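You operate a simulated robot arm through the tools that you are given. There is no shell and no other tool.

Carry out the task below with a simulated robot arm. There is one attempt and no reset: what you move stays moved.

JOB
Thread the wire under both latches to the feed socket and clamp it.
Fine: open the blue and green latches, move the small yellow block from park to feed, close both, then clamp. Set down upright: small yellow block.

It is judged by the outcome, as a careful person would: the job done as asked, and still so three seconds after it is handed in. It fails if anything else is knocked over, pushed out of place, dropped, spilled or broken.

ROBOT AND FRAMES
A 6-joint arm with a four-finger gripper, fixed in place. Base frame: the origin is on the floor under the middle of its stand, x ahead of it, y to its left, z up. Units: mm, degrees, N and s.
It reaches about 1041 mm from its shoulder. Its first joint turns from -166.0 to 166.0 degrees. Payload 3.67 kg.
The TCP is the grasp point between the finger pads, 28 mm short of the fingertips. In the tool frame z runs along the fingers and y along their closing line. The gripper opens to 112 mm; its body begins 73 mm behind the TCP.
Orientation is that of the tool frame in the base frame, as [roll, pitch, yaw] about the fixed x, y, z axes, in that order (R = Rz(yaw) Ry(pitch) Rx(roll)). With the fingers straight down and closing along the base's y, the tool's x points along the base's -x, its y along +y and its z along -z.

CONTROLS
- The arm moves only by the tool step_arm. Its argument "motion" is a list of rows, each an object (a shift or turn left out is 0, a gripper value left out holds the last) with "offset": the shift along the tool's x, y, z in units of 150 mm (1.0 is 150 mm), a list of three; "delta_rot": the turn, a rotation vector about the tool's x, y, z in units of 60 degrees (1.0 is 60 degrees), a list of three; "grip": the gripper command, from -1 (fully open) to 1 (shut), values between in proportion. In form: [{"offset": [dx, dy, dz], "delta_rot": [wx, wy, wz], "grip": grip}, ...]. A call has 1 to 20 rows; each row is the pose to reach, as a shift and turn from the pose commanded when the call began, along the tool's axes at that moment. A call with a number of a shift or a turn outside -1 to 1 is refused whole. A row lasts 0.2 s, in which the tool goes at most 50 mm and 8.6 degrees; a call with a longer step from one row to the next is refused whole, and so is a gripper value outside its range. A pose out of reach is approached as far as the arm can. The call stops where the force on the tool passes 40 N (or 10 N more than at its start, if that is more) or the arm is blocked; 0.2 s more then pass. The fingers move at their own pace (about 102.5 mm/s each) and stop on an object; they squeeze with about 45 N. The grip force told is the motor's: it shows also when the fingers shut on nothing. Time passes only in rows, and 0.2 s behind the last, so rows that repeat a pose let the fingers close. It gives the time, the measured TCP pose, the force on the tool (base axes), the opening and the grip force at its end, in the units of the frame above (readings bear some noise), with the torque about the TCP (base axes, N m) and any sound that the robot's microphone picked up.
- Cameras (640 x 400 px; columns grow to the right, rows downward): "scene" is fixed at [48.8, 498.7, 1503]; the picture's right is [-0.51, -0.86, 0.00], its down [-0.72, 0.43, -0.54] and it looks along [0.47, -0.28, -0.84] (base axes); focal length 214 px, centre (320, 200). "wrist" rides on the gripper at [60, -18, -104] in the tool frame; the picture's right is [0.29, 0.96, 0.00], its down [-0.80, 0.24, -0.55] and it looks along [-0.53, 0.16, 0.83] (tool axes); focal length 234 px, centre (320, 200). There is no depth. A picture from a camera that has moved, and an enlarged one, comes with that camera's place and axes in the base frame and with its lens.
- grab_frame(camera): a new picture of that camera. The clock stands still meanwhile.
- close_up(camera, box): a new picture of the part [left, top, right, bottom] of that camera's present view, enlarged. The clock stands still meanwhile.
- hand_in(): hands the job in; it is judged then, once.

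Nothing tells you positions but the pictures and the camera data. Unless the task says otherwise, let go and move clear before handing in.

The tools are called after "Request:" by a JSON object that holds its "fn" and its "kwargs". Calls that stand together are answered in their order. step_arm: Moves the arm, as the interface text tells. Its arguments: {"type":"object","properties":{"motion":{"type":"array","items":{"type":"object","properties":{"offset":{"type":"array","items":{"type":"number"}},"delta_rot":{"type":"array","items":{"type":"number"}},"grip":{"type":"number"}}}}},"required":["motion"]} The other tools are called the same way: grab_frame (camera) takes a picture; close_up (camera, box) takes an enlarged picture of a part of a camera's view; hand_in () hands the job in.

At the start:

```text
t: 0.0
position: [352.7, 235.8, 1210.0]
ee_rot: [179.9, 0.0, 179.9]
ft_force: [0.7, -0.1, -0.1]
ft_torque: [0.0, -0.02, 0.01]
grip_width: 112.0
grasp_force: 0.0
```

scene: 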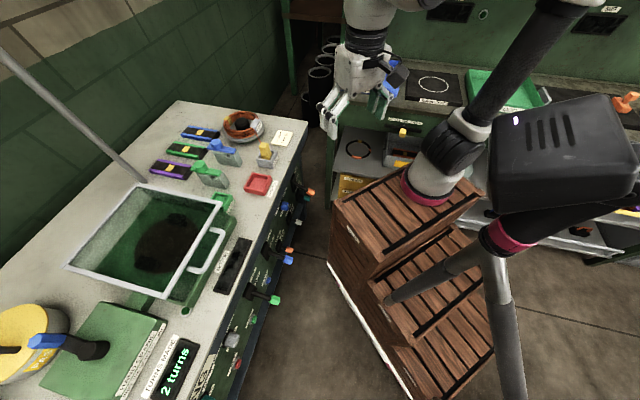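
wrist: 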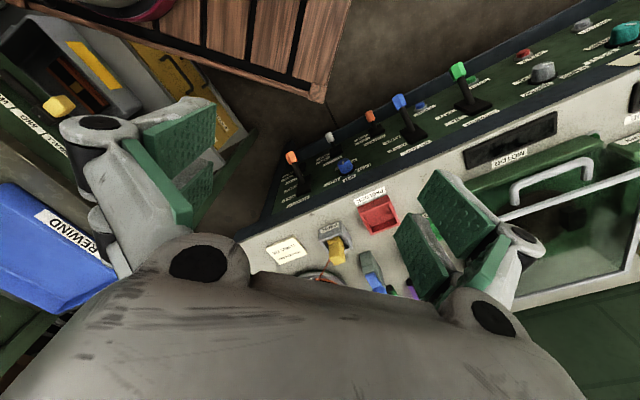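

I see a workbench on the left with a coil winder, blue and green latches, and a small yellow block near a red tray. I'll take close-ups to identify each one before moving.

Request:
{"fn": "close_up", "kwargs": {"camera": "scene", "box": [140, 90, 320, 220]}}

Request:
{"fn": "close_up", "kwargs": {"camera": "wrist", "box": [230, 170, 430, 295]}}

Request:
{"fn": "close_up", "kwargs": {"camera": "scene", "box": [0, 180, 320, 400]}}

Request:
{"fn": "close_up", "kwargs": {"camera": "scene", "box": [320, 50, 640, 250]}}

```text
3.08 times, centred on (230, 155) of scene
camera zoom: at [48.8, 498.7, 1503.0], right [-0.51, -0.86, 0.0], down [-0.72, 0.43, -0.54], along [0.47, -0.28, -0.84], focal length 660 px, centre (597, 338)
```

zoom: 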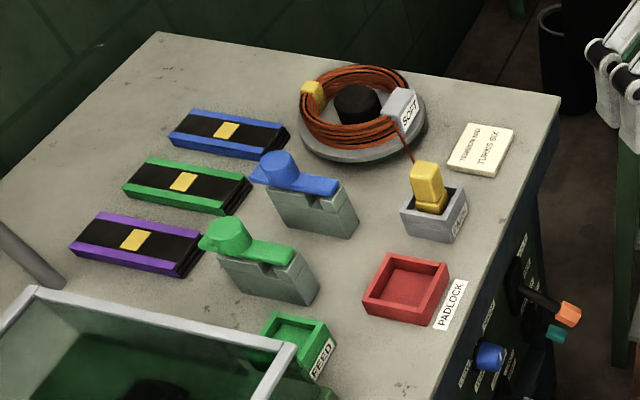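

```text
3.20 times, centred on (330, 232) of wrist
camera zoom: at [293.4, 216.9, 1313.4], right [-0.29, 0.96, 0.0], down [0.8, 0.24, 0.55], along [0.53, 0.16, -0.83], focal length 749 px, centre (288, 96)
```

zoom: 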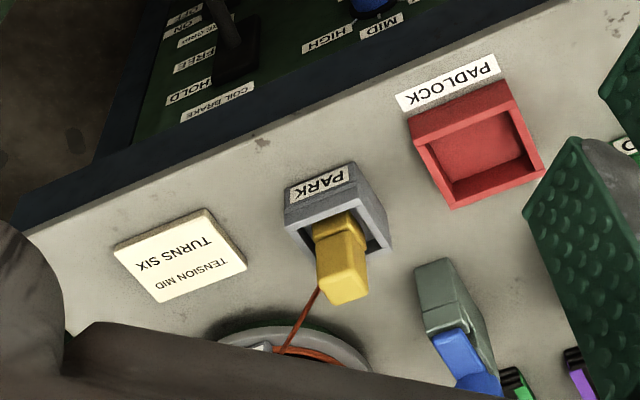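

```text
1.82 times, centred on (160, 290) of scene
camera zoom: at [48.8, 498.7, 1503.0], right [-0.51, -0.86, 0.0], down [-0.72, 0.43, -0.54], along [0.47, -0.28, -0.84], focal length 390 px, centre (611, 36)
```

zoom: 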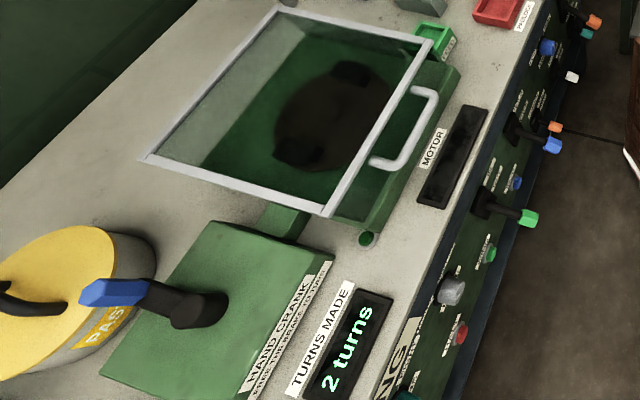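

```text
2.00 times, centred on (480, 150) of scene
camera zoom: at [48.8, 498.7, 1503.0], right [-0.51, -0.86, 0.0], down [-0.72, 0.43, -0.54], along [0.47, -0.28, -0.84], focal length 429 px, centre (0, 300)
```

zoom: 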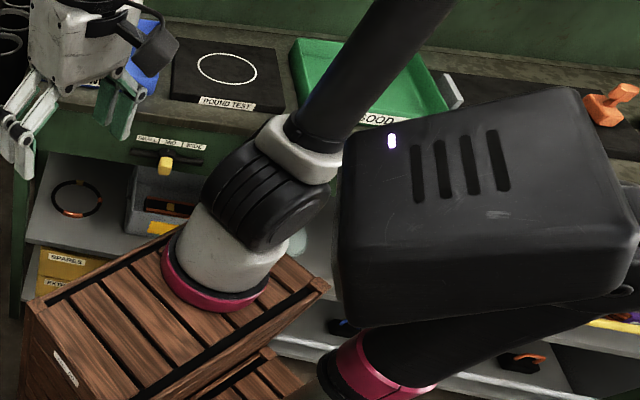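

The bench runs at about 45° in front of the arm, with its top near z≈850. The park socket, with the yellow block in it, is near (683, 375). I still need to find the clamp and learn how the latches work, so I'll read the panel labels next.

Request:
{"fn": "close_up", "kwargs": {"camera": "wrist", "box": [260, 90, 420, 190]}}

Request:
{"fn": "close_up", "kwargs": {"camera": "wrist", "box": [360, 50, 520, 150]}}

Request:
{"fn": "close_up", "kwargs": {"camera": "wrist", "box": [480, 0, 640, 100]}}

Request:
{"fn": "close_up", "kwargs": {"camera": "scene", "box": [180, 100, 280, 165]}}

Request:
{"fn": "close_up", "kwargs": {"camera": "scene", "box": [180, 150, 280, 215]}}

Request:
{"fn": "close_up", "kwargs": {"camera": "scene", "box": [210, 170, 330, 320]}}

```text
4.00 times, centred on (340, 140) of wrist
camera zoom: at [293.4, 216.9, 1313.4], right [-0.29, 0.96, 0.0], down [0.8, 0.24, 0.55], along [0.53, 0.16, -0.83], focal length 937 px, centre (240, 440)
```

zoom: 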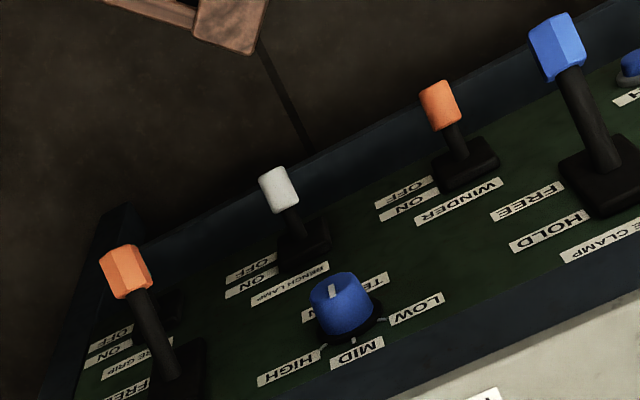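

```text
4.00 times, centred on (440, 100) of wrist
camera zoom: at [293.4, 216.9, 1313.4], right [-0.29, 0.96, 0.0], down [0.8, 0.24, 0.55], along [0.53, 0.16, -0.83], focal length 937 px, centre (-160, 600)
```

zoom: 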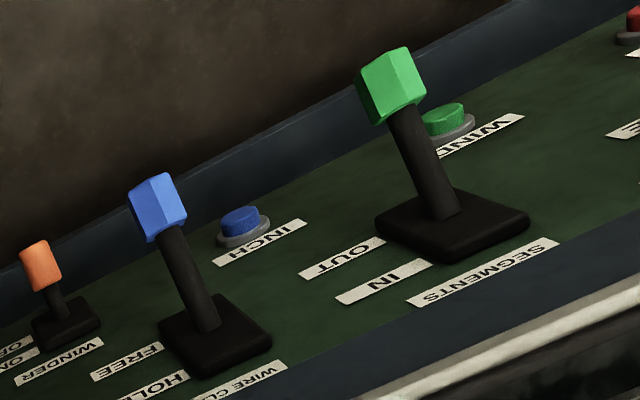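

```text
4.00 times, centred on (560, 50) of wrist
camera zoom: at [293.4, 216.9, 1313.4], right [-0.29, 0.96, 0.0], down [0.8, 0.24, 0.55], along [0.53, 0.16, -0.83], focal length 937 px, centre (-640, 800)
```

zoom: 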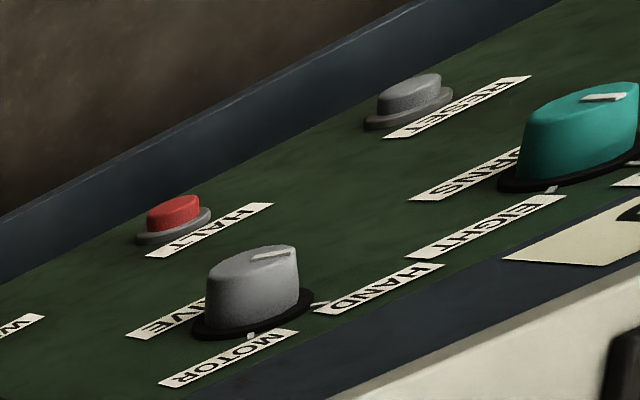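

```text
6.15 times, centred on (230, 132) of scene
camera zoom: at [48.8, 498.7, 1503.0], right [-0.51, -0.86, 0.0], down [-0.72, 0.43, -0.54], along [0.47, -0.28, -0.84], focal length 1320 px, centre (874, 615)
```

zoom: 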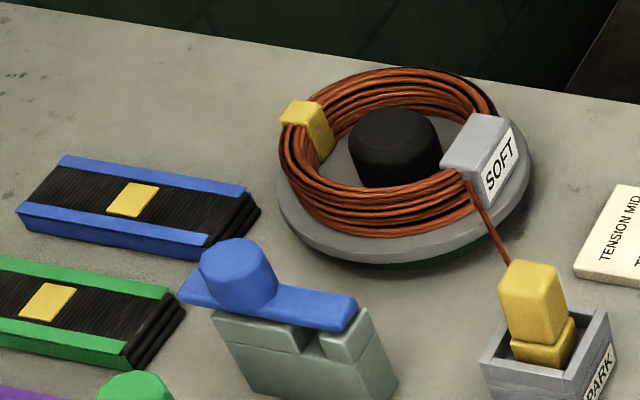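

```text
6.15 times, centred on (230, 182) of scene
camera zoom: at [48.8, 498.7, 1503.0], right [-0.51, -0.86, 0.0], down [-0.72, 0.43, -0.54], along [0.47, -0.28, -0.84], focal length 1320 px, centre (874, 308)
```

zoom: 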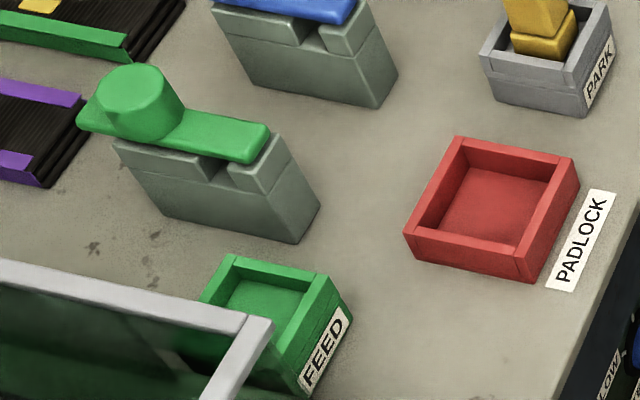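

```text
2.67 times, centred on (270, 245) of scene
camera zoom: at [48.8, 498.7, 1503.0], right [-0.51, -0.86, 0.0], down [-0.72, 0.43, -0.54], along [0.47, -0.28, -0.84], focal length 572 px, centre (453, 80)
```

zoom: 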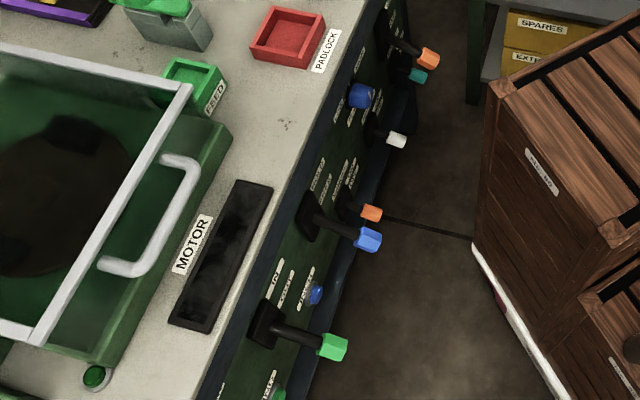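

The blue lever labelled WIRE CLAMP (FREE/HOLD) on the front panel must be the clamp. The two latches are grooved blocks with coloured bars across the top. I'll bring the wrist camera over, in line with the bench axes, for a better view.

Request:
{"fn": "step_arm", "kwargs": {"motion": [{"offset": [-0.12, 0.125, 0.05], "delta_rot": [0, 0, -0.1]}, {"offset": [-0.24, 0.25, 0.1], "delta_rot": [0, 0, -0.2]}, {"offset": [-0.36, 0.375, 0.15], "delta_rot": [0, 0, -0.3]}, {"offset": [-0.48, 0.5, 0.2], "delta_rot": [0, 0, -0.4]}, {"offset": [-0.6, 0.625, 0.25], "delta_rot": [0, 0, -0.5]}, {"offset": [-0.72, 0.75, 0.3], "delta_rot": [0, 0, -0.6]}, {"offset": [-0.84, 0.875, 0.35], "delta_rot": [0, 0, -0.7]}, {"offset": [-0.96, 1.0, 0.4], "delta_rot": [0, 0, -0.767]}, {"offset": [-0.96, 1.0, 0.4], "delta_rot": [0, 0, -0.767]}]}}

Request:
{"fn": "grab_frame", "kwargs": {"camera": "wrist"}}

Request:
{"fn": "grab_frame", "kwargs": {"camera": "scene"}}

```text
t: 2.0
position: [497.2, 385.8, 1150.4]
ee_rot: [-180.0, 0.0, -133.9]
ft_force: [0.5, 0.2, -0.5]
ft_torque: [0.0, -0.05, -0.01]
grip_width: 112.0
grasp_force: 0.1
```

```text
taken
camera wrist: at [468.6, 329.5, 1252.9], right [-0.89, 0.46, 0.0], down [0.38, 0.74, 0.55], along [0.25, 0.49, -0.83], focal length 234 px, centre (320, 200)
```

wrist: 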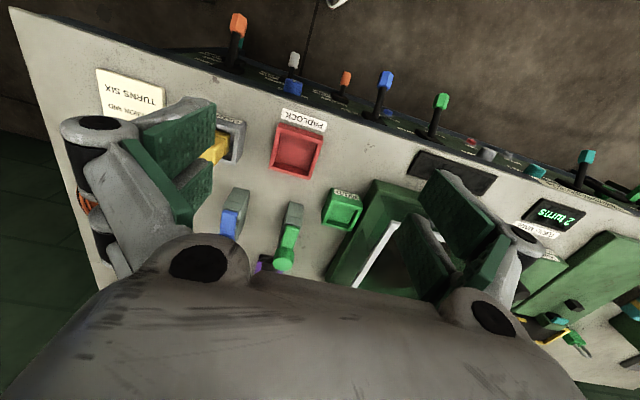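

```text
taken
```

scene: 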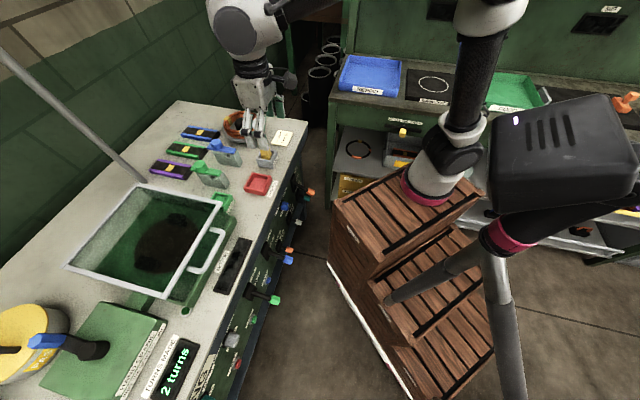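

The wrist camera now sees both latches, the feed socket and the padlock tray, all roughly lined up with the gripper. I'll zoom in on the latches and on the clamp lever.

Request:
{"fn": "close_up", "kwargs": {"camera": "wrist", "box": [190, 160, 390, 285]}}

Request:
{"fn": "close_up", "kwargs": {"camera": "wrist", "box": [270, 40, 430, 140]}}

Request:
{"fn": "close_up", "kwargs": {"camera": "wrist", "box": [370, 60, 450, 110]}}

```text
3.20 times, centred on (290, 222) of wrist
camera zoom: at [468.6, 329.5, 1252.9], right [-0.89, 0.46, 0.0], down [0.38, 0.74, 0.55], along [0.25, 0.49, -0.83], focal length 749 px, centre (416, 128)
```

zoom: 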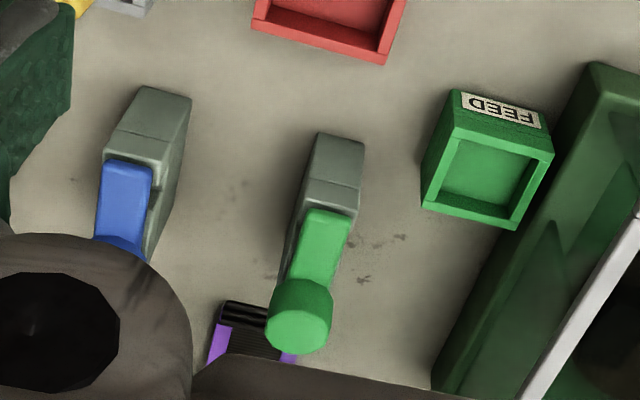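

```text
4.00 times, centred on (350, 90) of wrist
camera zoom: at [468.6, 329.5, 1252.9], right [-0.89, 0.46, 0.0], down [0.38, 0.74, 0.55], along [0.25, 0.49, -0.83], focal length 937 px, centre (200, 640)
```

zoom: 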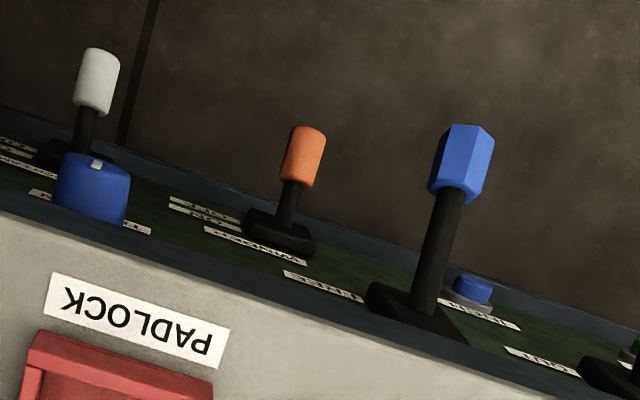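

```text
8.00 times, centred on (410, 85) of wrist
camera zoom: at [468.6, 329.5, 1252.9], right [-0.89, 0.46, 0.0], down [0.38, 0.74, 0.55], along [0.25, 0.49, -0.83], focal length 1873 px, centre (-400, 1120)
```

zoom: 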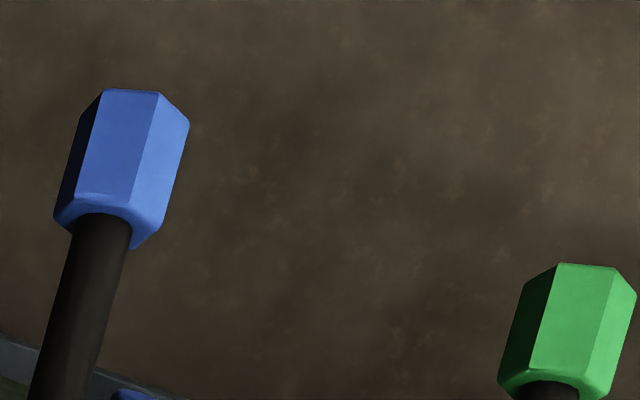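

Both latch bars run along the bench depth, with the knobs at the back. I'll tilt the camera for a low, oblique look at the latches, staying above everything on the bench.

Request:
{"fn": "step_arm", "kwargs": {"motion": [{"offset": [-0.113, -0.0625, 0.125], "delta_rot": [0, -0.073, 0]}, {"offset": [-0.227, -0.125, 0.25], "delta_rot": [0, -0.146, 0]}, {"offset": [-0.34, -0.1875, 0.375], "delta_rot": [0, -0.219, 0]}, {"offset": [-0.4535, -0.25, 0.5], "delta_rot": [0, -0.292, 0]}, {"offset": [-0.567, -0.3125, 0.625], "delta_rot": [0, -0.365, 0]}, {"offset": [-0.68, -0.375, 0.75], "delta_rot": [0, -0.438, 0]}, {"offset": [-0.794, -0.4375, 0.875], "delta_rot": [0, -0.51, 0]}, {"offset": [-0.907, -0.5, 1.0], "delta_rot": [0, -0.583, 0]}, {"offset": [-0.907, -0.5, 1.0], "delta_rot": [0, -0.583, 0]}]}}

Request:
{"fn": "grab_frame", "kwargs": {"camera": "wrist"}}

Request:
{"fn": "grab_frame", "kwargs": {"camera": "scene"}}

```text
t: 4.0
position: [645.2, 431.3, 1000.3]
ee_rot: [179.9, 34.9, -134.0]
ft_force: [-0.3, -0.3, -1.0]
ft_torque: [0.0, -0.01, 0.01]
grip_width: 111.9
grasp_force: 0.1
```

```text
taken
camera wrist: at [584.1, 340.2, 1050.4], right [-0.85, 0.49, -0.16], down [0.06, 0.41, 0.91], along [0.52, 0.77, -0.38], focal length 234 px, centre (320, 200)
```

wrist: 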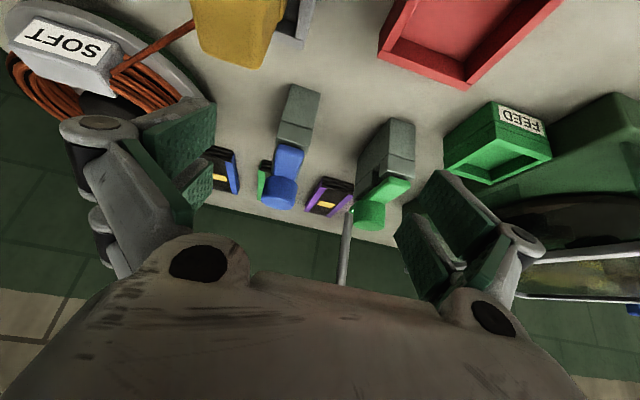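

```text
taken
```

scene: 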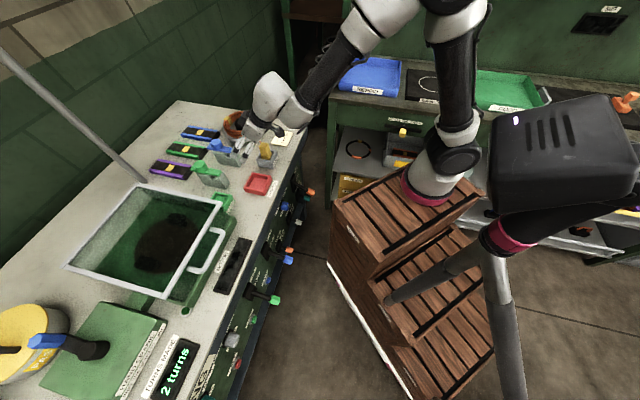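

Request:
{"fn": "close_up", "kwargs": {"camera": "wrist", "box": [200, 75, 360, 245]}}

Request:
{"fn": "close_up", "kwargs": {"camera": "wrist", "box": [330, 90, 450, 240]}}

Request:
{"fn": "close_up", "kwargs": {"camera": "wrist", "box": [100, 0, 340, 100]}}

```text
2.35 times, centred on (280, 160) of wrist
camera zoom: at [584.1, 340.2, 1050.4], right [-0.85, 0.49, -0.16], down [0.06, 0.41, 0.91], along [0.52, 0.77, -0.38], focal length 551 px, centre (414, 294)
```

zoom: 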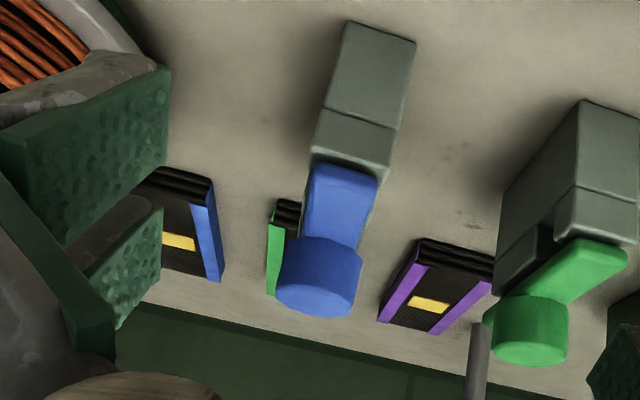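

```text
2.67 times, centred on (390, 165) of wrist
camera zoom: at [584.1, 340.2, 1050.4], right [-0.85, 0.49, -0.16], down [0.06, 0.41, 0.91], along [0.52, 0.77, -0.38], focal length 624 px, centre (133, 293)
```

zoom: 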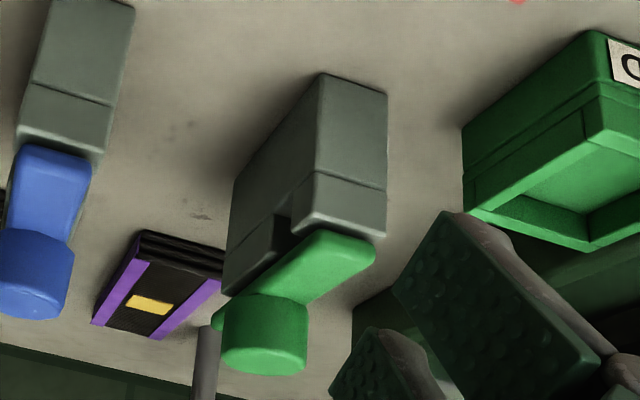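

```text
2.67 times, centred on (220, 50) of wrist
camera zoom: at [584.1, 340.2, 1050.4], right [-0.85, 0.49, -0.16], down [0.06, 0.41, 0.91], along [0.52, 0.77, -0.38], focal length 624 px, centre (587, 600)
```

zoom: 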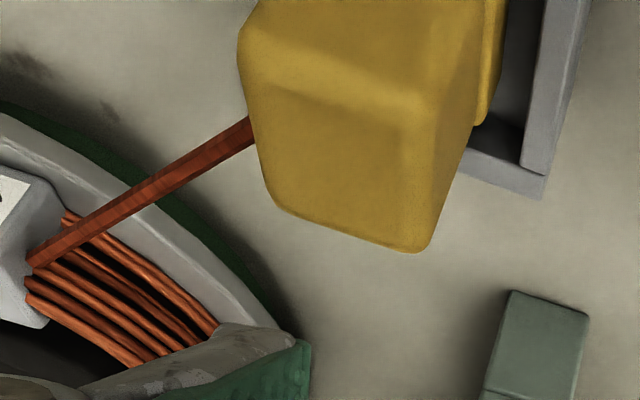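

The latch tops sit around z≈923, with the knobs near (756, 515, 953) and (682, 596, 950). I'll zoom in hard to find the hinge on each latch and read the clamp's state.

Request:
{"fn": "close_up", "kwargs": {"camera": "scene", "box": [205, 130, 250, 170]}}

Request:
{"fn": "close_up", "kwargs": {"camera": "scene", "box": [188, 155, 238, 192]}}

Request:
{"fn": "close_up", "kwargs": {"camera": "scene", "box": [255, 230, 315, 270]}}

Request:
{"fn": "close_up", "kwargs": {"camera": "scene", "box": [205, 185, 250, 220]}}

Request:
{"fn": "close_up", "kwargs": {"camera": "scene", "box": [250, 130, 290, 175]}}

```text
10.00 times, centred on (228, 150) of scene
camera zoom: at [48.8, 498.7, 1503.0], right [-0.51, -0.86, 0.0], down [-0.72, 0.43, -0.54], along [0.47, -0.28, -0.84], focal length 2145 px, centre (1245, 700)
```

zoom: 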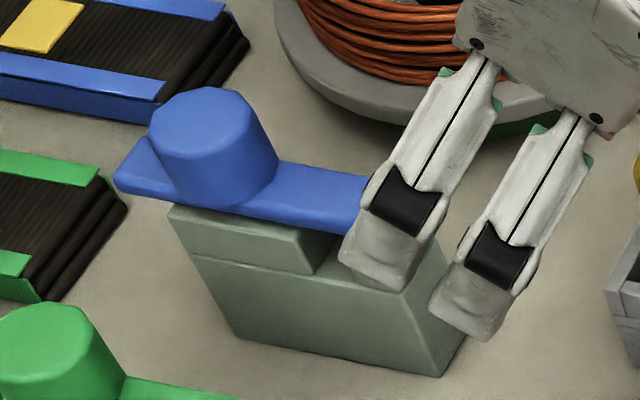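

```text
10.81 times, centred on (213, 174) of scene
camera zoom: at [48.8, 498.7, 1503.0], right [-0.51, -0.86, 0.0], down [-0.72, 0.43, -0.54], along [0.47, -0.28, -0.84], focal length 2319 px, centre (1477, 486)
```

zoom: 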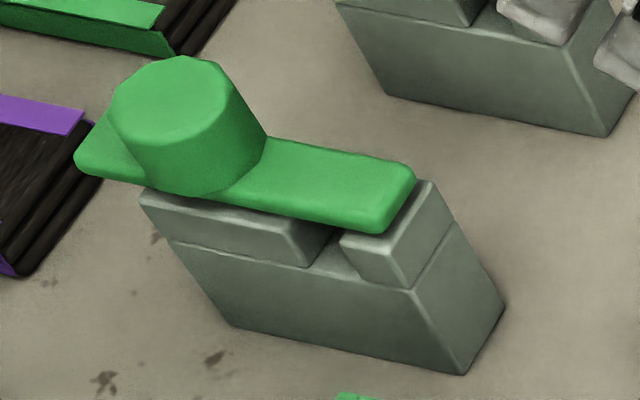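

```text
10.00 times, centred on (285, 250) of scene
camera zoom: at [48.8, 498.7, 1503.0], right [-0.51, -0.86, 0.0], down [-0.72, 0.43, -0.54], along [0.47, -0.28, -0.84], focal length 2145 px, centre (670, -300)
```

zoom: 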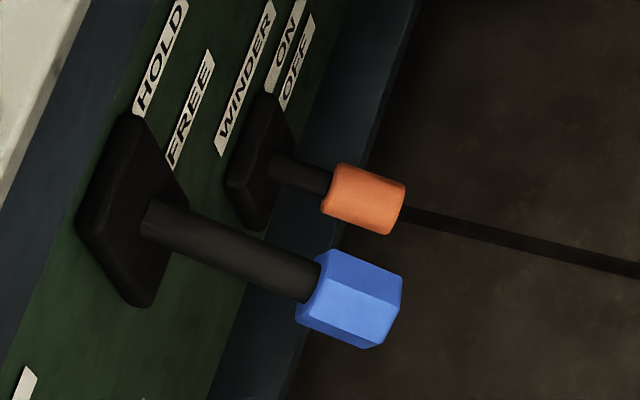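

```text
11.43 times, centred on (228, 202) of scene
camera zoom: at [48.8, 498.7, 1503.0], right [-0.51, -0.86, 0.0], down [-0.72, 0.43, -0.54], along [0.47, -0.28, -0.84], focal length 2451 px, centre (1377, 171)
```

zoom: 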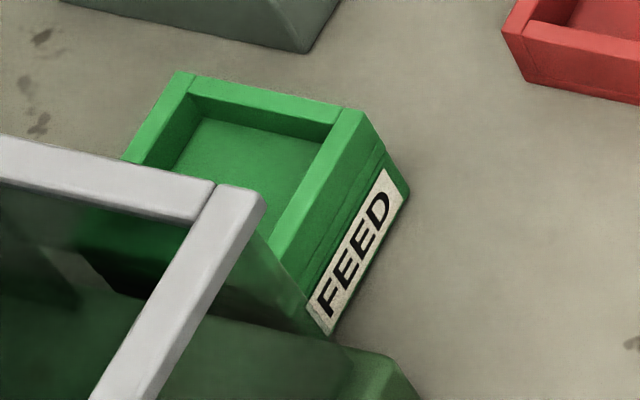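

```text
8.89 times, centred on (270, 152) of scene
camera zoom: at [48.8, 498.7, 1503.0], right [-0.51, -0.86, 0.0], down [-0.72, 0.43, -0.54], along [0.47, -0.28, -0.84], focal length 1906 px, centre (764, 622)
```

zoom: 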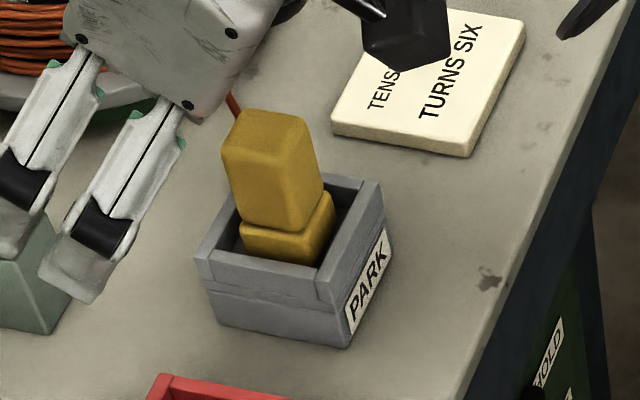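

The lever shows FREE (down), with HOLD above it. Each latch bar bridges a groove between two posts, and its round knob sits over the rear post. I'll go above the blue knob with the gripper vertical and partly closed.

Request:
{"fn": "step_arm", "kwargs": {"motion": [{"offset": [-0.09, -0.014, -0.04], "delta_rot": [0, 0.05, 0], "grip": -0.3}, {"offset": [-0.18, -0.029, -0.05], "delta_rot": [0, 0.1, 0]}, {"offset": [-0.29, -0.043, -0.03], "delta_rot": [0, 0.17, 0]}, {"offset": [-0.39, -0.058, 0.02], "delta_rot": [0, 0.24, 0]}, {"offset": [-0.49, -0.072, 0.08], "delta_rot": [0, 0.31, 0]}, {"offset": [-0.59, -0.086, 0.14], "delta_rot": [0, 0.38, 0]}, {"offset": [-0.69, -0.1, 0.2], "delta_rot": [0, 0.45, 0]}, {"offset": [-0.79, -0.12, 0.26], "delta_rot": [0, 0.52, 0]}, {"offset": [-0.902, -0.144, 0.307], "delta_rot": [0, 0.583, 0]}, {"offset": [-0.902, -0.144, 0.307], "delta_rot": [0, 0.583, 0]}]}}

Request:
{"fn": "grab_frame", "kwargs": {"camera": "wrist"}}

Request:
{"fn": "close_up", "kwargs": {"camera": "scene", "box": [160, 80, 320, 180]}}

```text
t: 6.2
position: [754.5, 515.5, 1039.1]
ee_rot: [179.9, 0.7, -134.0]
ft_force: [0.5, 0.0, 0.1]
ft_torque: [-0.03, -0.01, -0.03]
grip_width: 73.1
grasp_force: 0.1
```

```text
taken
camera wrist: at [726.3, 458.4, 1142.2], right [-0.89, 0.46, 0.0], down [0.38, 0.73, 0.56], along [0.26, 0.5, -0.83], focal length 234 px, centre (320, 200)
```

wrist: 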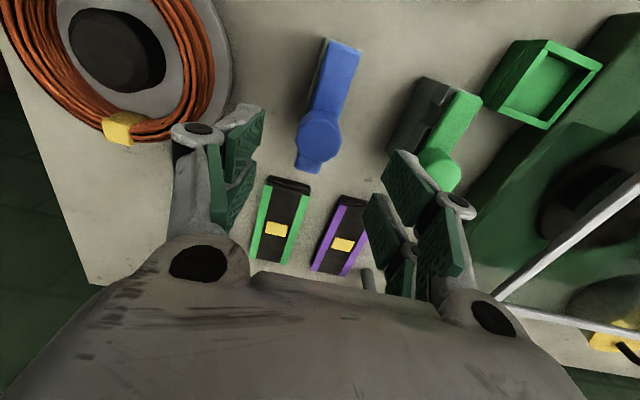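

```text
4.00 times, centred on (240, 130) of scene
camera zoom: at [48.8, 498.7, 1503.0], right [-0.51, -0.86, 0.0], down [-0.72, 0.43, -0.54], along [0.47, -0.28, -0.84], focal length 858 px, centre (640, 480)
```

zoom: 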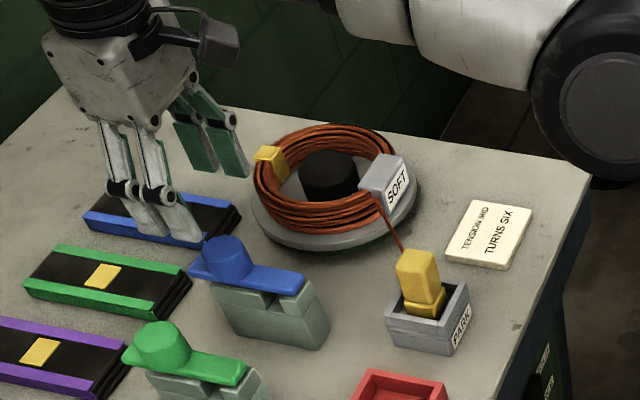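

The blue knob is directly under the gripper and matches my estimate. Next I'll descend around it.

Request:
{"fn": "step_arm", "kwargs": {"motion": [{"offset": [0, 0, 0.13]}, {"offset": [0, 0, 0.26]}, {"offset": [0, 0, 0.4]}, {"offset": [0, 0, 0.54]}, {"offset": [0, 0, 0.54]}]}}

Request:
{"fn": "grab_frame", "kwargs": {"camera": "wrist"}}

Request:
{"fn": "close_up", "kwargs": {"camera": "scene", "box": [180, 105, 280, 175]}}

```text
t: 7.4
position: [757.2, 516.5, 958.8]
ee_rot: [180.0, 0.0, -134.0]
ft_force: [-0.4, 0.1, 0.6]
ft_torque: [0.01, 0.03, 0.03]
grip_width: 72.9
grasp_force: 0.0
```

```text
taken
camera wrist: at [728.1, 459.3, 1062.1], right [-0.89, 0.46, 0.0], down [0.38, 0.74, 0.55], along [0.25, 0.49, -0.83], focal length 234 px, centre (320, 200)
```

wrist: 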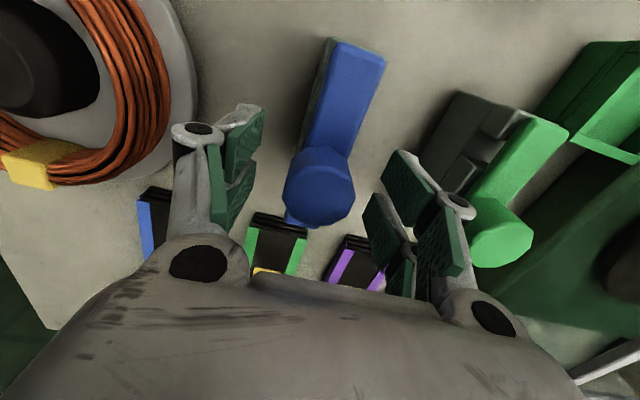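

```text
5.71 times, centred on (230, 140) of scene
camera zoom: at [48.8, 498.7, 1503.0], right [-0.51, -0.86, 0.0], down [-0.72, 0.43, -0.54], along [0.47, -0.28, -0.84], focal length 1226 px, centre (834, 543)
```

zoom: 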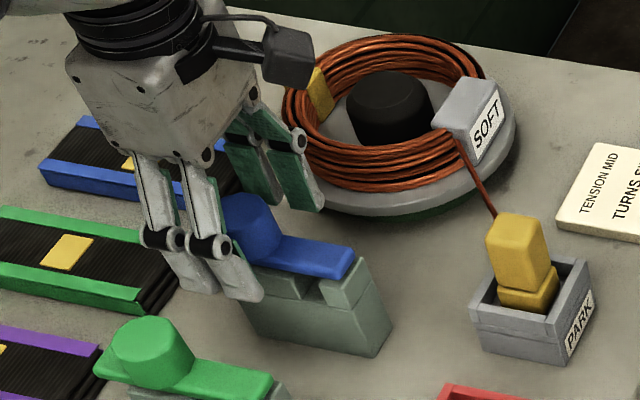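

Request:
{"fn": "step_arm", "kwargs": {"motion": [{"offset": [0, 0, 0], "grip": 0.0}, {"offset": [0, 0, 0], "grip": 0.6}, {"offset": [0, 0, 0], "grip": 0.6}]}}

Request:
{"fn": "close_up", "kwargs": {"camera": "scene", "box": [180, 105, 280, 175]}}

Request:
{"fn": "grab_frame", "kwargs": {"camera": "wrist"}}

```text
t: 8.2
position: [756.7, 515.2, 959.4]
ee_rot: [180.0, 0.0, -134.0]
ft_force: [0.4, 0.0, -0.2]
ft_torque: [0.02, -0.03, 0.01]
grip_width: 36.4
grasp_force: 45.0
```

```text
5.71 times, centred on (230, 140) of scene
camera zoom: at [48.8, 498.7, 1503.0], right [-0.51, -0.86, 0.0], down [-0.72, 0.43, -0.54], along [0.47, -0.28, -0.84], focal length 1226 px, centre (834, 543)
```

zoom: 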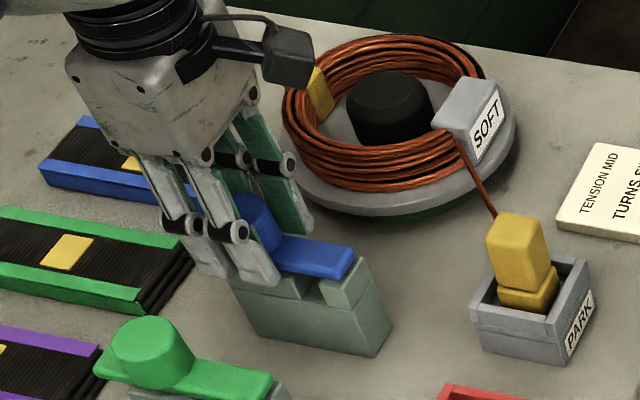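

```text
taken
camera wrist: at [728.1, 459.3, 1062.2], right [-0.89, 0.46, 0.0], down [0.38, 0.74, 0.55], along [0.25, 0.49, -0.83], focal length 234 px, centre (320, 200)
```

wrist: 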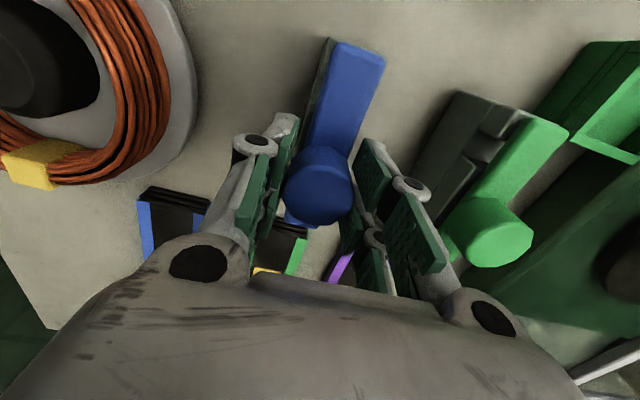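

The grip is centred with no side force. I'll test the latch's motion gently, starting with a tiny lift.

Request:
{"fn": "step_arm", "kwargs": {"motion": [{"offset": [0, 0, -0.013]}, {"offset": [0, 0, -0.027]}, {"offset": [0, 0, -0.027]}]}}

```text
t: 9.0
position: [757.2, 516.0, 961.0]
ee_rot: [-180.0, -0.3, -134.0]
ft_force: [5.2, 4.5, -30.4]
ft_torque: [-0.08, 0.09, 0.02]
grip_width: 36.6
grasp_force: 45.3
```

Lifting meets about 30 N of resistance, so the latch doesn't lift. I'll go back down and test a small twist about the knob's axis.

Request:
{"fn": "step_arm", "kwargs": {"motion": [{"offset": [0, 0, 0.027]}, {"offset": [0, 0, 0.027], "delta_rot": [0, 0, -0.04]}, {"offset": [0, 0, 0.027], "delta_rot": [0, 0, -0.08]}, {"offset": [0, 0, 0.027], "delta_rot": [0, 0, -0.08]}]}}

Request:
{"fn": "close_up", "kwargs": {"camera": "scene", "box": [180, 105, 280, 175]}}

Request:
{"fn": "grab_frame", "kwargs": {"camera": "wrist"}}

```text
t: 10.0
position: [756.5, 517.0, 960.8]
ee_rot: [-180.0, 0.2, -129.1]
ft_force: [4.6, 6.4, 6.1]
ft_torque: [-0.81, 0.74, -0.02]
grip_width: 36.1
grasp_force: 44.7
```

```text
5.71 times, centred on (230, 140) of scene
camera zoom: at [48.8, 498.7, 1503.0], right [-0.51, -0.86, 0.0], down [-0.72, 0.43, -0.54], along [0.47, -0.28, -0.84], focal length 1226 px, centre (834, 543)
```

zoom: 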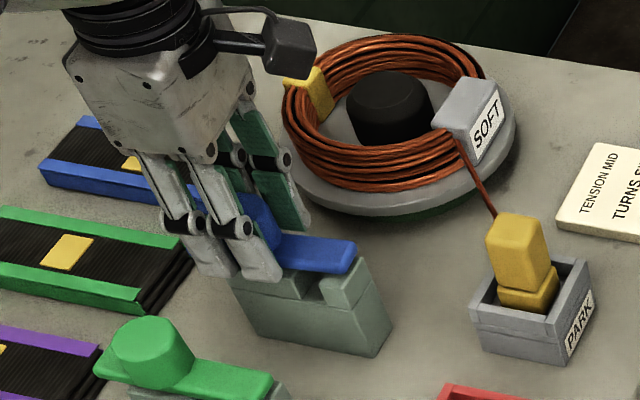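

```text
taken
camera wrist: at [733.1, 457.1, 1063.7], right [-0.92, 0.38, 0.0], down [0.32, 0.77, 0.56], along [0.21, 0.51, -0.83], focal length 234 px, centre (320, 200)
```

wrist: 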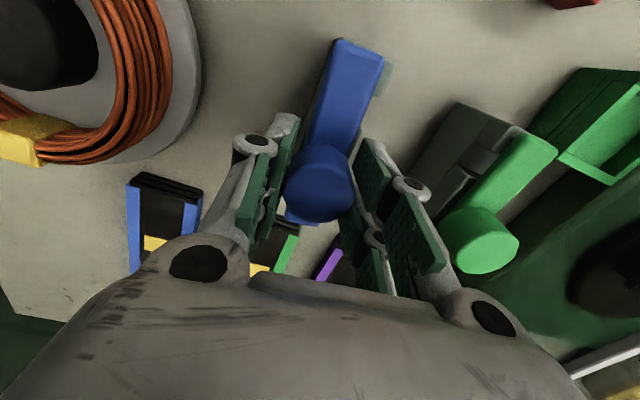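

The bar turns freely with the gripper (about 5°, with no resisting torque), so these are turn latches pivoting at the knob. I'll keep turning in the same direction and watch the torque.

Request:
{"fn": "step_arm", "kwargs": {"motion": [{"offset": [0, 0, 0], "delta_rot": [0, 0, -0.08]}, {"offset": [0, 0, 0], "delta_rot": [0, 0, -0.16]}, {"offset": [0, 0, 0], "delta_rot": [0, 0, -0.24]}, {"offset": [0, 0, 0], "delta_rot": [0, 0, -0.32]}, {"offset": [0, 0, 0], "delta_rot": [0, 0, -0.4]}, {"offset": [0, 0, 0], "delta_rot": [0, 0, -0.4]}]}}

Request:
{"fn": "grab_frame", "kwargs": {"camera": "wrist"}}

Request:
{"fn": "close_up", "kwargs": {"camera": "scene", "box": [180, 105, 280, 175]}}

```text
t: 11.4
position: [757.6, 516.0, 960.6]
ee_rot: [-179.9, 0.2, -105.1]
ft_force: [20.2, 12.7, 25.4]
ft_torque: [0.55, -0.57, -0.04]
grip_width: 36.2
grasp_force: 44.9
```

```text
taken
camera wrist: at [759.2, 452.0, 1063.7], right [-1.0, -0.03, 0.0], down [-0.03, 0.83, 0.56], along [-0.01, 0.56, -0.83], focal length 234 px, centre (320, 200)
```

wrist: 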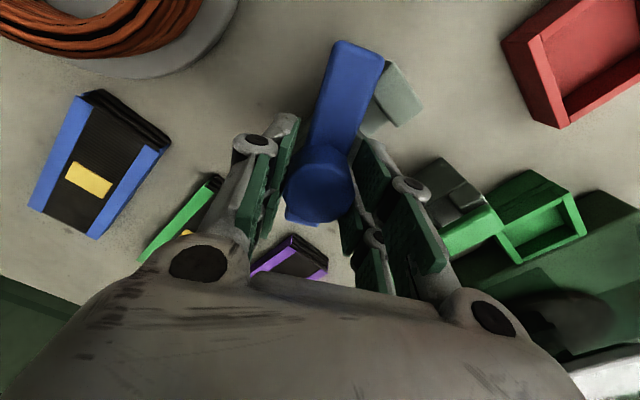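

```text
5.71 times, centred on (230, 140) of scene
camera zoom: at [48.8, 498.7, 1503.0], right [-0.51, -0.86, 0.0], down [-0.72, 0.43, -0.54], along [0.47, -0.28, -0.84], focal length 1226 px, centre (834, 543)
```

zoom: 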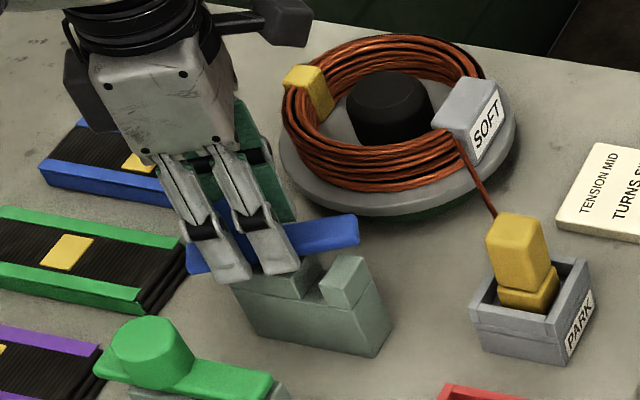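

It has turned about 29° and the groove is uncovering. There's some vertical load, so the fingertips may be pressing on the rear post. I'll loosen my grip, rise a few mm, regrip and continue.

Request:
{"fn": "step_arm", "kwargs": {"motion": [{"offset": [0, 0, 0], "grip": 0.0}, {"offset": [0, 0, 0], "grip": 0.0}, {"offset": [0, 0, -0.04], "grip": 0.0}, {"offset": [0, 0, -0.04], "grip": 0.0}]}}

Request:
{"fn": "close_up", "kwargs": {"camera": "scene", "box": [190, 115, 260, 165]}}

Request:
{"fn": "grab_frame", "kwargs": {"camera": "wrist"}}

```text
t: 12.4
position: [755.7, 514.4, 964.2]
ee_rot: [-180.0, 0.0, -105.3]
ft_force: [0.6, 0.8, 0.0]
ft_torque: [0.01, -0.01, 0.02]
grip_width: 56.1
grasp_force: 0.1
```

```text
8.00 times, centred on (225, 140) of scene
camera zoom: at [48.8, 498.7, 1503.0], right [-0.51, -0.86, 0.0], down [-0.72, 0.43, -0.54], along [0.47, -0.28, -0.84], focal length 1716 px, centre (1080, 680)
```

zoom: 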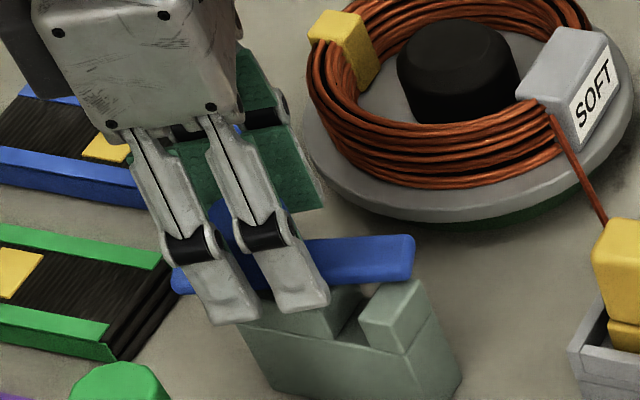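

```text
taken
camera wrist: at [758.3, 451.9, 1068.0], right [-1.0, -0.03, 0.0], down [-0.02, 0.83, 0.55], along [-0.02, 0.55, -0.83], focal length 234 px, centre (320, 200)
```

wrist: 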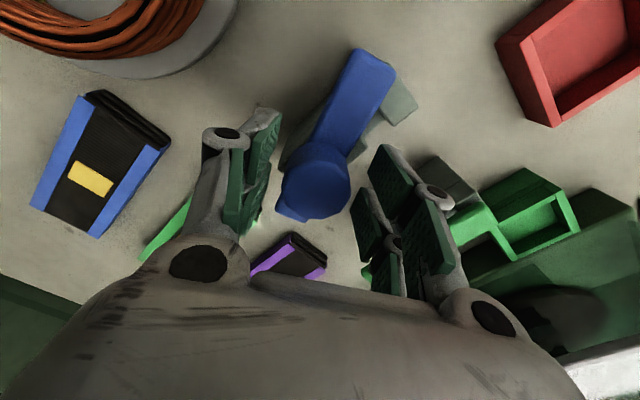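

The bar seems to have moved back by about 12° when I let go. I'll wait a moment and see whether it settles or springs shut.

Request:
{"fn": "step_arm", "kwargs": {"motion": [{"offset": [0, 0, 0]}, {"offset": [0, 0, 0]}, {"offset": [0, 0, 0]}]}}

Request:
{"fn": "grab_frame", "kwargs": {"camera": "wrist"}}

```text
t: 13.2
position: [755.7, 515.6, 965.2]
ee_rot: [-179.9, 0.0, -105.1]
ft_force: [0.6, 0.1, -0.5]
ft_torque: [-0.04, 0.03, 0.0]
grip_width: 56.0
grasp_force: 0.1
```

```text
taken
camera wrist: at [758.4, 452.0, 1068.2], right [-1.0, -0.03, 0.0], down [-0.02, 0.83, 0.55], along [-0.02, 0.55, -0.83], focal length 234 px, centre (320, 200)
```

wrist: 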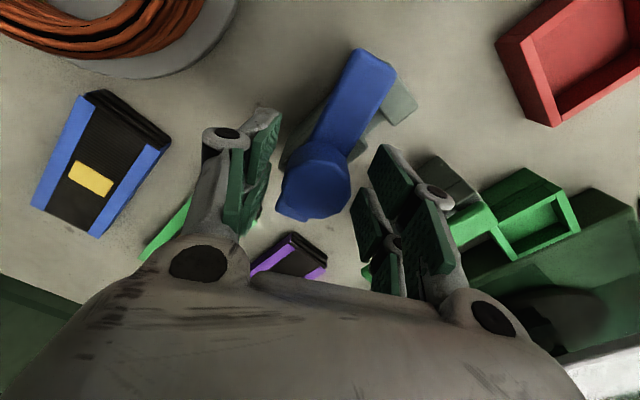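

The bar stays where it is, so there's no spring. I'll regrip at this slightly higher position and keep turning.

Request:
{"fn": "step_arm", "kwargs": {"motion": [{"offset": [0, 0, 0], "grip": 0.6}, {"offset": [0, 0, 0], "grip": 0.6}, {"offset": [0, 0, 0], "grip": 0.6}, {"offset": [0, 0, 0], "delta_rot": [0, 0, -0.08]}, {"offset": [0, 0, 0], "delta_rot": [0, 0, -0.16]}, {"offset": [0, 0, 0], "delta_rot": [0, 0, -0.24]}, {"offset": [0, 0, 0], "delta_rot": [0, 0, -0.32]}, {"offset": [0, 0, 0], "delta_rot": [0, 0, -0.4]}, {"offset": [0, 0, 0], "delta_rot": [0, 0, -0.4]}]}}

Request:
{"fn": "grab_frame", "kwargs": {"camera": "wrist"}}

Request:
{"fn": "close_up", "kwargs": {"camera": "scene", "box": [190, 115, 260, 165]}}

```text
t: 15.2
position: [758.9, 515.1, 965.3]
ee_rot: [-180.0, 0.0, -81.1]
ft_force: [32.0, 2.4, 6.0]
ft_torque: [-0.03, -0.84, -0.07]
grip_width: 37.0
grasp_force: 45.4
```

```text
taken
camera wrist: at [785.4, 457.8, 1068.2], right [-0.9, -0.43, 0.0], down [-0.36, 0.75, 0.55], along [-0.24, 0.5, -0.83], focal length 234 px, centre (320, 200)
```

wrist: 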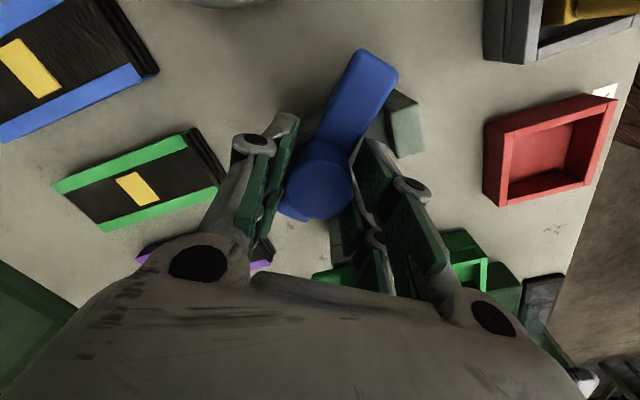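

```text
8.00 times, centred on (225, 140) of scene
camera zoom: at [48.8, 498.7, 1503.0], right [-0.51, -0.86, 0.0], down [-0.72, 0.43, -0.54], along [0.47, -0.28, -0.84], focal length 1716 px, centre (1080, 680)
```

zoom: 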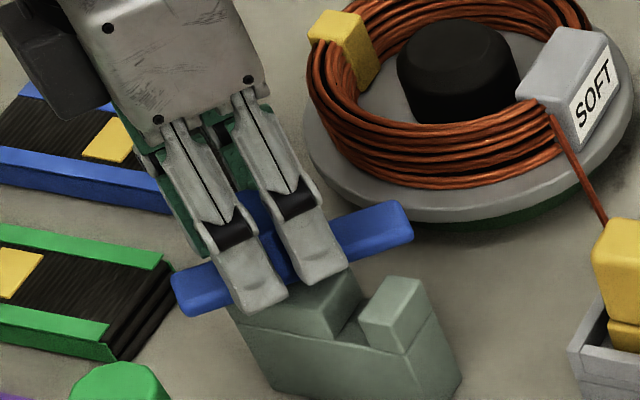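

The bar keeps turning. The 32 N side force lies along the closing line, so the knob's centre is a few mm beyond my TCP. I'll correct that offset and continue turning.

Request:
{"fn": "step_arm", "kwargs": {"motion": [{"offset": [-0.017, -0.0215, 0]}, {"offset": [-0.017, -0.0215, 0], "delta_rot": [0, 0, -0.08]}, {"offset": [-0.017, -0.0215, 0], "delta_rot": [0, 0, -0.16]}, {"offset": [-0.017, -0.0215, 0], "delta_rot": [0, 0, -0.24]}, {"offset": [-0.017, -0.0215, 0], "delta_rot": [0, 0, -0.32]}, {"offset": [-0.017, -0.0215, 0], "delta_rot": [0, 0, -0.4]}, {"offset": [-0.017, -0.0215, 0], "delta_rot": [0, 0, -0.4]}]}}

Request:
{"fn": "grab_frame", "kwargs": {"camera": "wrist"}}

Request:
{"fn": "close_up", "kwargs": {"camera": "scene", "box": [190, 115, 260, 165]}}

```text
t: 16.8
position: [758.6, 515.9, 964.6]
ee_rot: [180.0, 0.0, -57.1]
ft_force: [-5.3, -33.7, -0.5]
ft_torque: [-1.7, -0.14, 0.01]
grip_width: 36.2
grasp_force: 45.0
```

```text
taken
camera wrist: at [806.5, 475.9, 1067.9], right [-0.65, -0.76, 0.0], down [-0.63, 0.54, 0.55], along [-0.42, 0.36, -0.83], focal length 234 px, centre (320, 200)
```

wrist: 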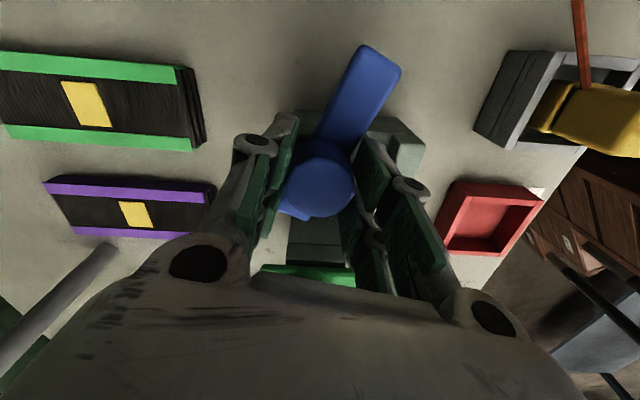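

```text
8.00 times, centred on (225, 140) of scene
camera zoom: at [48.8, 498.7, 1503.0], right [-0.51, -0.86, 0.0], down [-0.72, 0.43, -0.54], along [0.47, -0.28, -0.84], focal length 1716 px, centre (1080, 680)
```

zoom: 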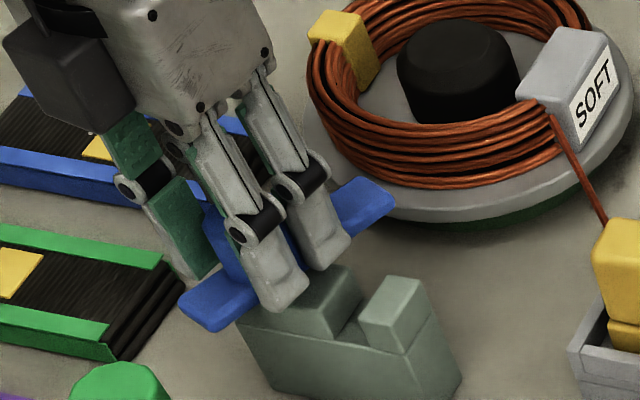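

The bar is now at roughly 60°. I'll re-centre a little to relieve the load and turn on to about 90°.

Request:
{"fn": "step_arm", "kwargs": {"motion": [{"offset": [0.017, 0.015, 0]}, {"offset": [0.017, 0.015, 0], "delta_rot": [0, 0, -0.08]}, {"offset": [0.017, 0.015, 0], "delta_rot": [0, 0, -0.16]}, {"offset": [0.017, 0.015, 0], "delta_rot": [0, 0, -0.24]}, {"offset": [0.017, 0.015, 0], "delta_rot": [0, 0, -0.32]}, {"offset": [0.017, 0.015, 0], "delta_rot": [0, 0, -0.32]}]}}

Request:
{"fn": "grab_frame", "kwargs": {"camera": "wrist"}}

Request:
{"fn": "close_up", "kwargs": {"camera": "scene", "box": [190, 115, 260, 165]}}

```text
t: 18.2
position: [757.9, 517.2, 964.7]
ee_rot: [-180.0, 0.1, -37.8]
ft_force: [4.3, 17.6, -6.3]
ft_torque: [1.43, 0.69, -0.01]
grip_width: 36.1
grasp_force: 45.0
```

```text
taken
camera wrist: at [816.7, 493.7, 1067.9], right [-0.36, -0.93, 0.0], down [-0.78, 0.3, 0.55], along [-0.52, 0.2, -0.83], focal length 234 px, centre (320, 200)
```

wrist: 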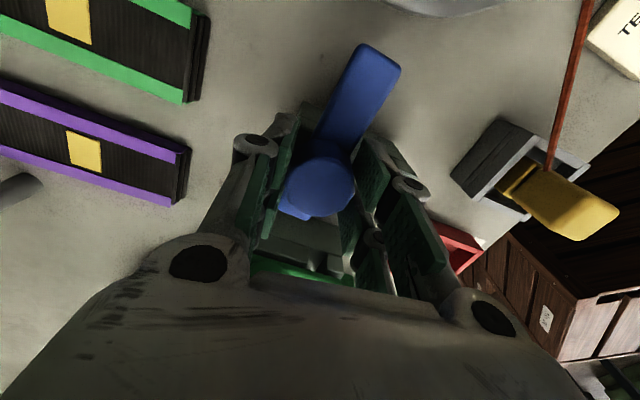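

```text
8.00 times, centred on (225, 140) of scene
camera zoom: at [48.8, 498.7, 1503.0], right [-0.51, -0.86, 0.0], down [-0.72, 0.43, -0.54], along [0.47, -0.28, -0.84], focal length 1716 px, centre (1080, 680)
```

zoom: 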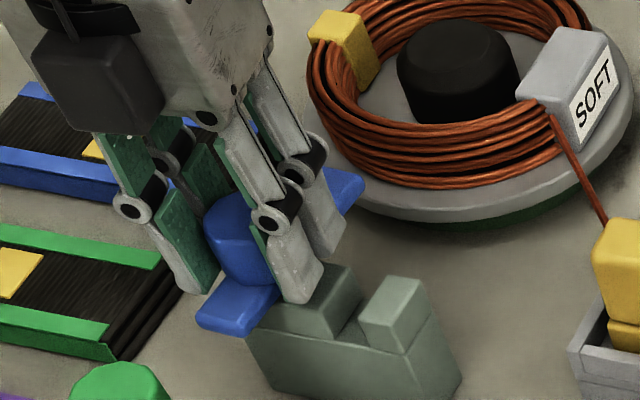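

Request:
{"fn": "step_arm", "kwargs": {"motion": [{"offset": [-0.005, -0.0106, 0], "delta_rot": [0, 0, -0.06]}, {"offset": [-0.005, -0.0106, 0], "delta_rot": [0, 0, -0.12]}, {"offset": [-0.005, -0.0106, 0], "delta_rot": [0, 0, -0.16]}, {"offset": [-0.005, -0.0106, 0], "delta_rot": [0, 0, -0.16]}]}}

Request:
{"fn": "grab_frame", "kwargs": {"camera": "wrist"}}

Request:
{"fn": "close_up", "kwargs": {"camera": "scene", "box": [190, 115, 260, 165]}}

```text
t: 19.2
position: [759.3, 516.1, 966.6]
ee_rot: [-179.9, 0.0, -28.2]
ft_force: [-2.0, 6.7, 14.4]
ft_torque: [0.33, 0.17, -0.65]
grip_width: 36.7
grasp_force: 44.7
```

```text
taken
camera wrist: at [820.3, 503.3, 1070.3], right [-0.2, -0.98, 0.0], down [-0.82, 0.17, 0.55], along [-0.54, 0.11, -0.83], focal length 234 px, centre (320, 200)
```

wrist: 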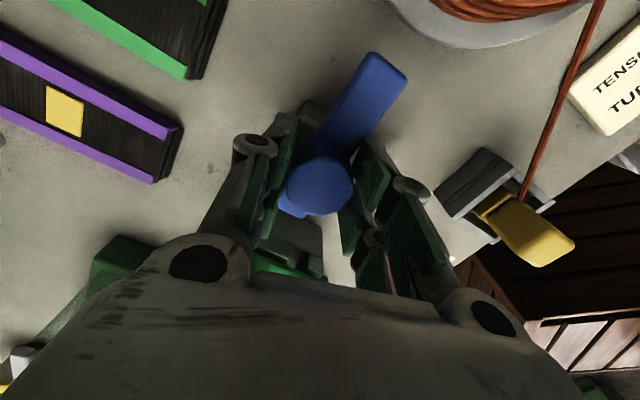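

```text
8.00 times, centred on (225, 140) of scene
camera zoom: at [48.8, 498.7, 1503.0], right [-0.51, -0.86, 0.0], down [-0.72, 0.43, -0.54], along [0.47, -0.28, -0.84], focal length 1716 px, centre (1080, 680)
```

zoom: 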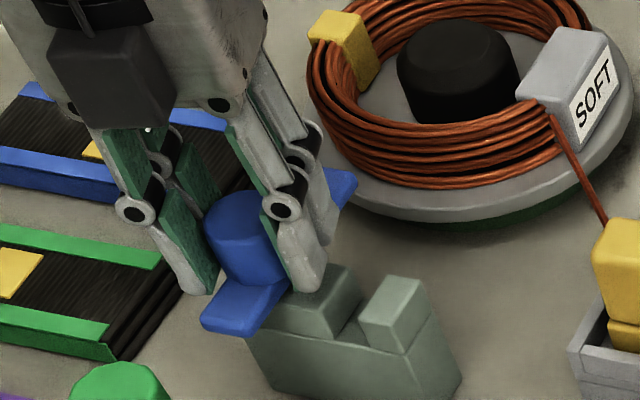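

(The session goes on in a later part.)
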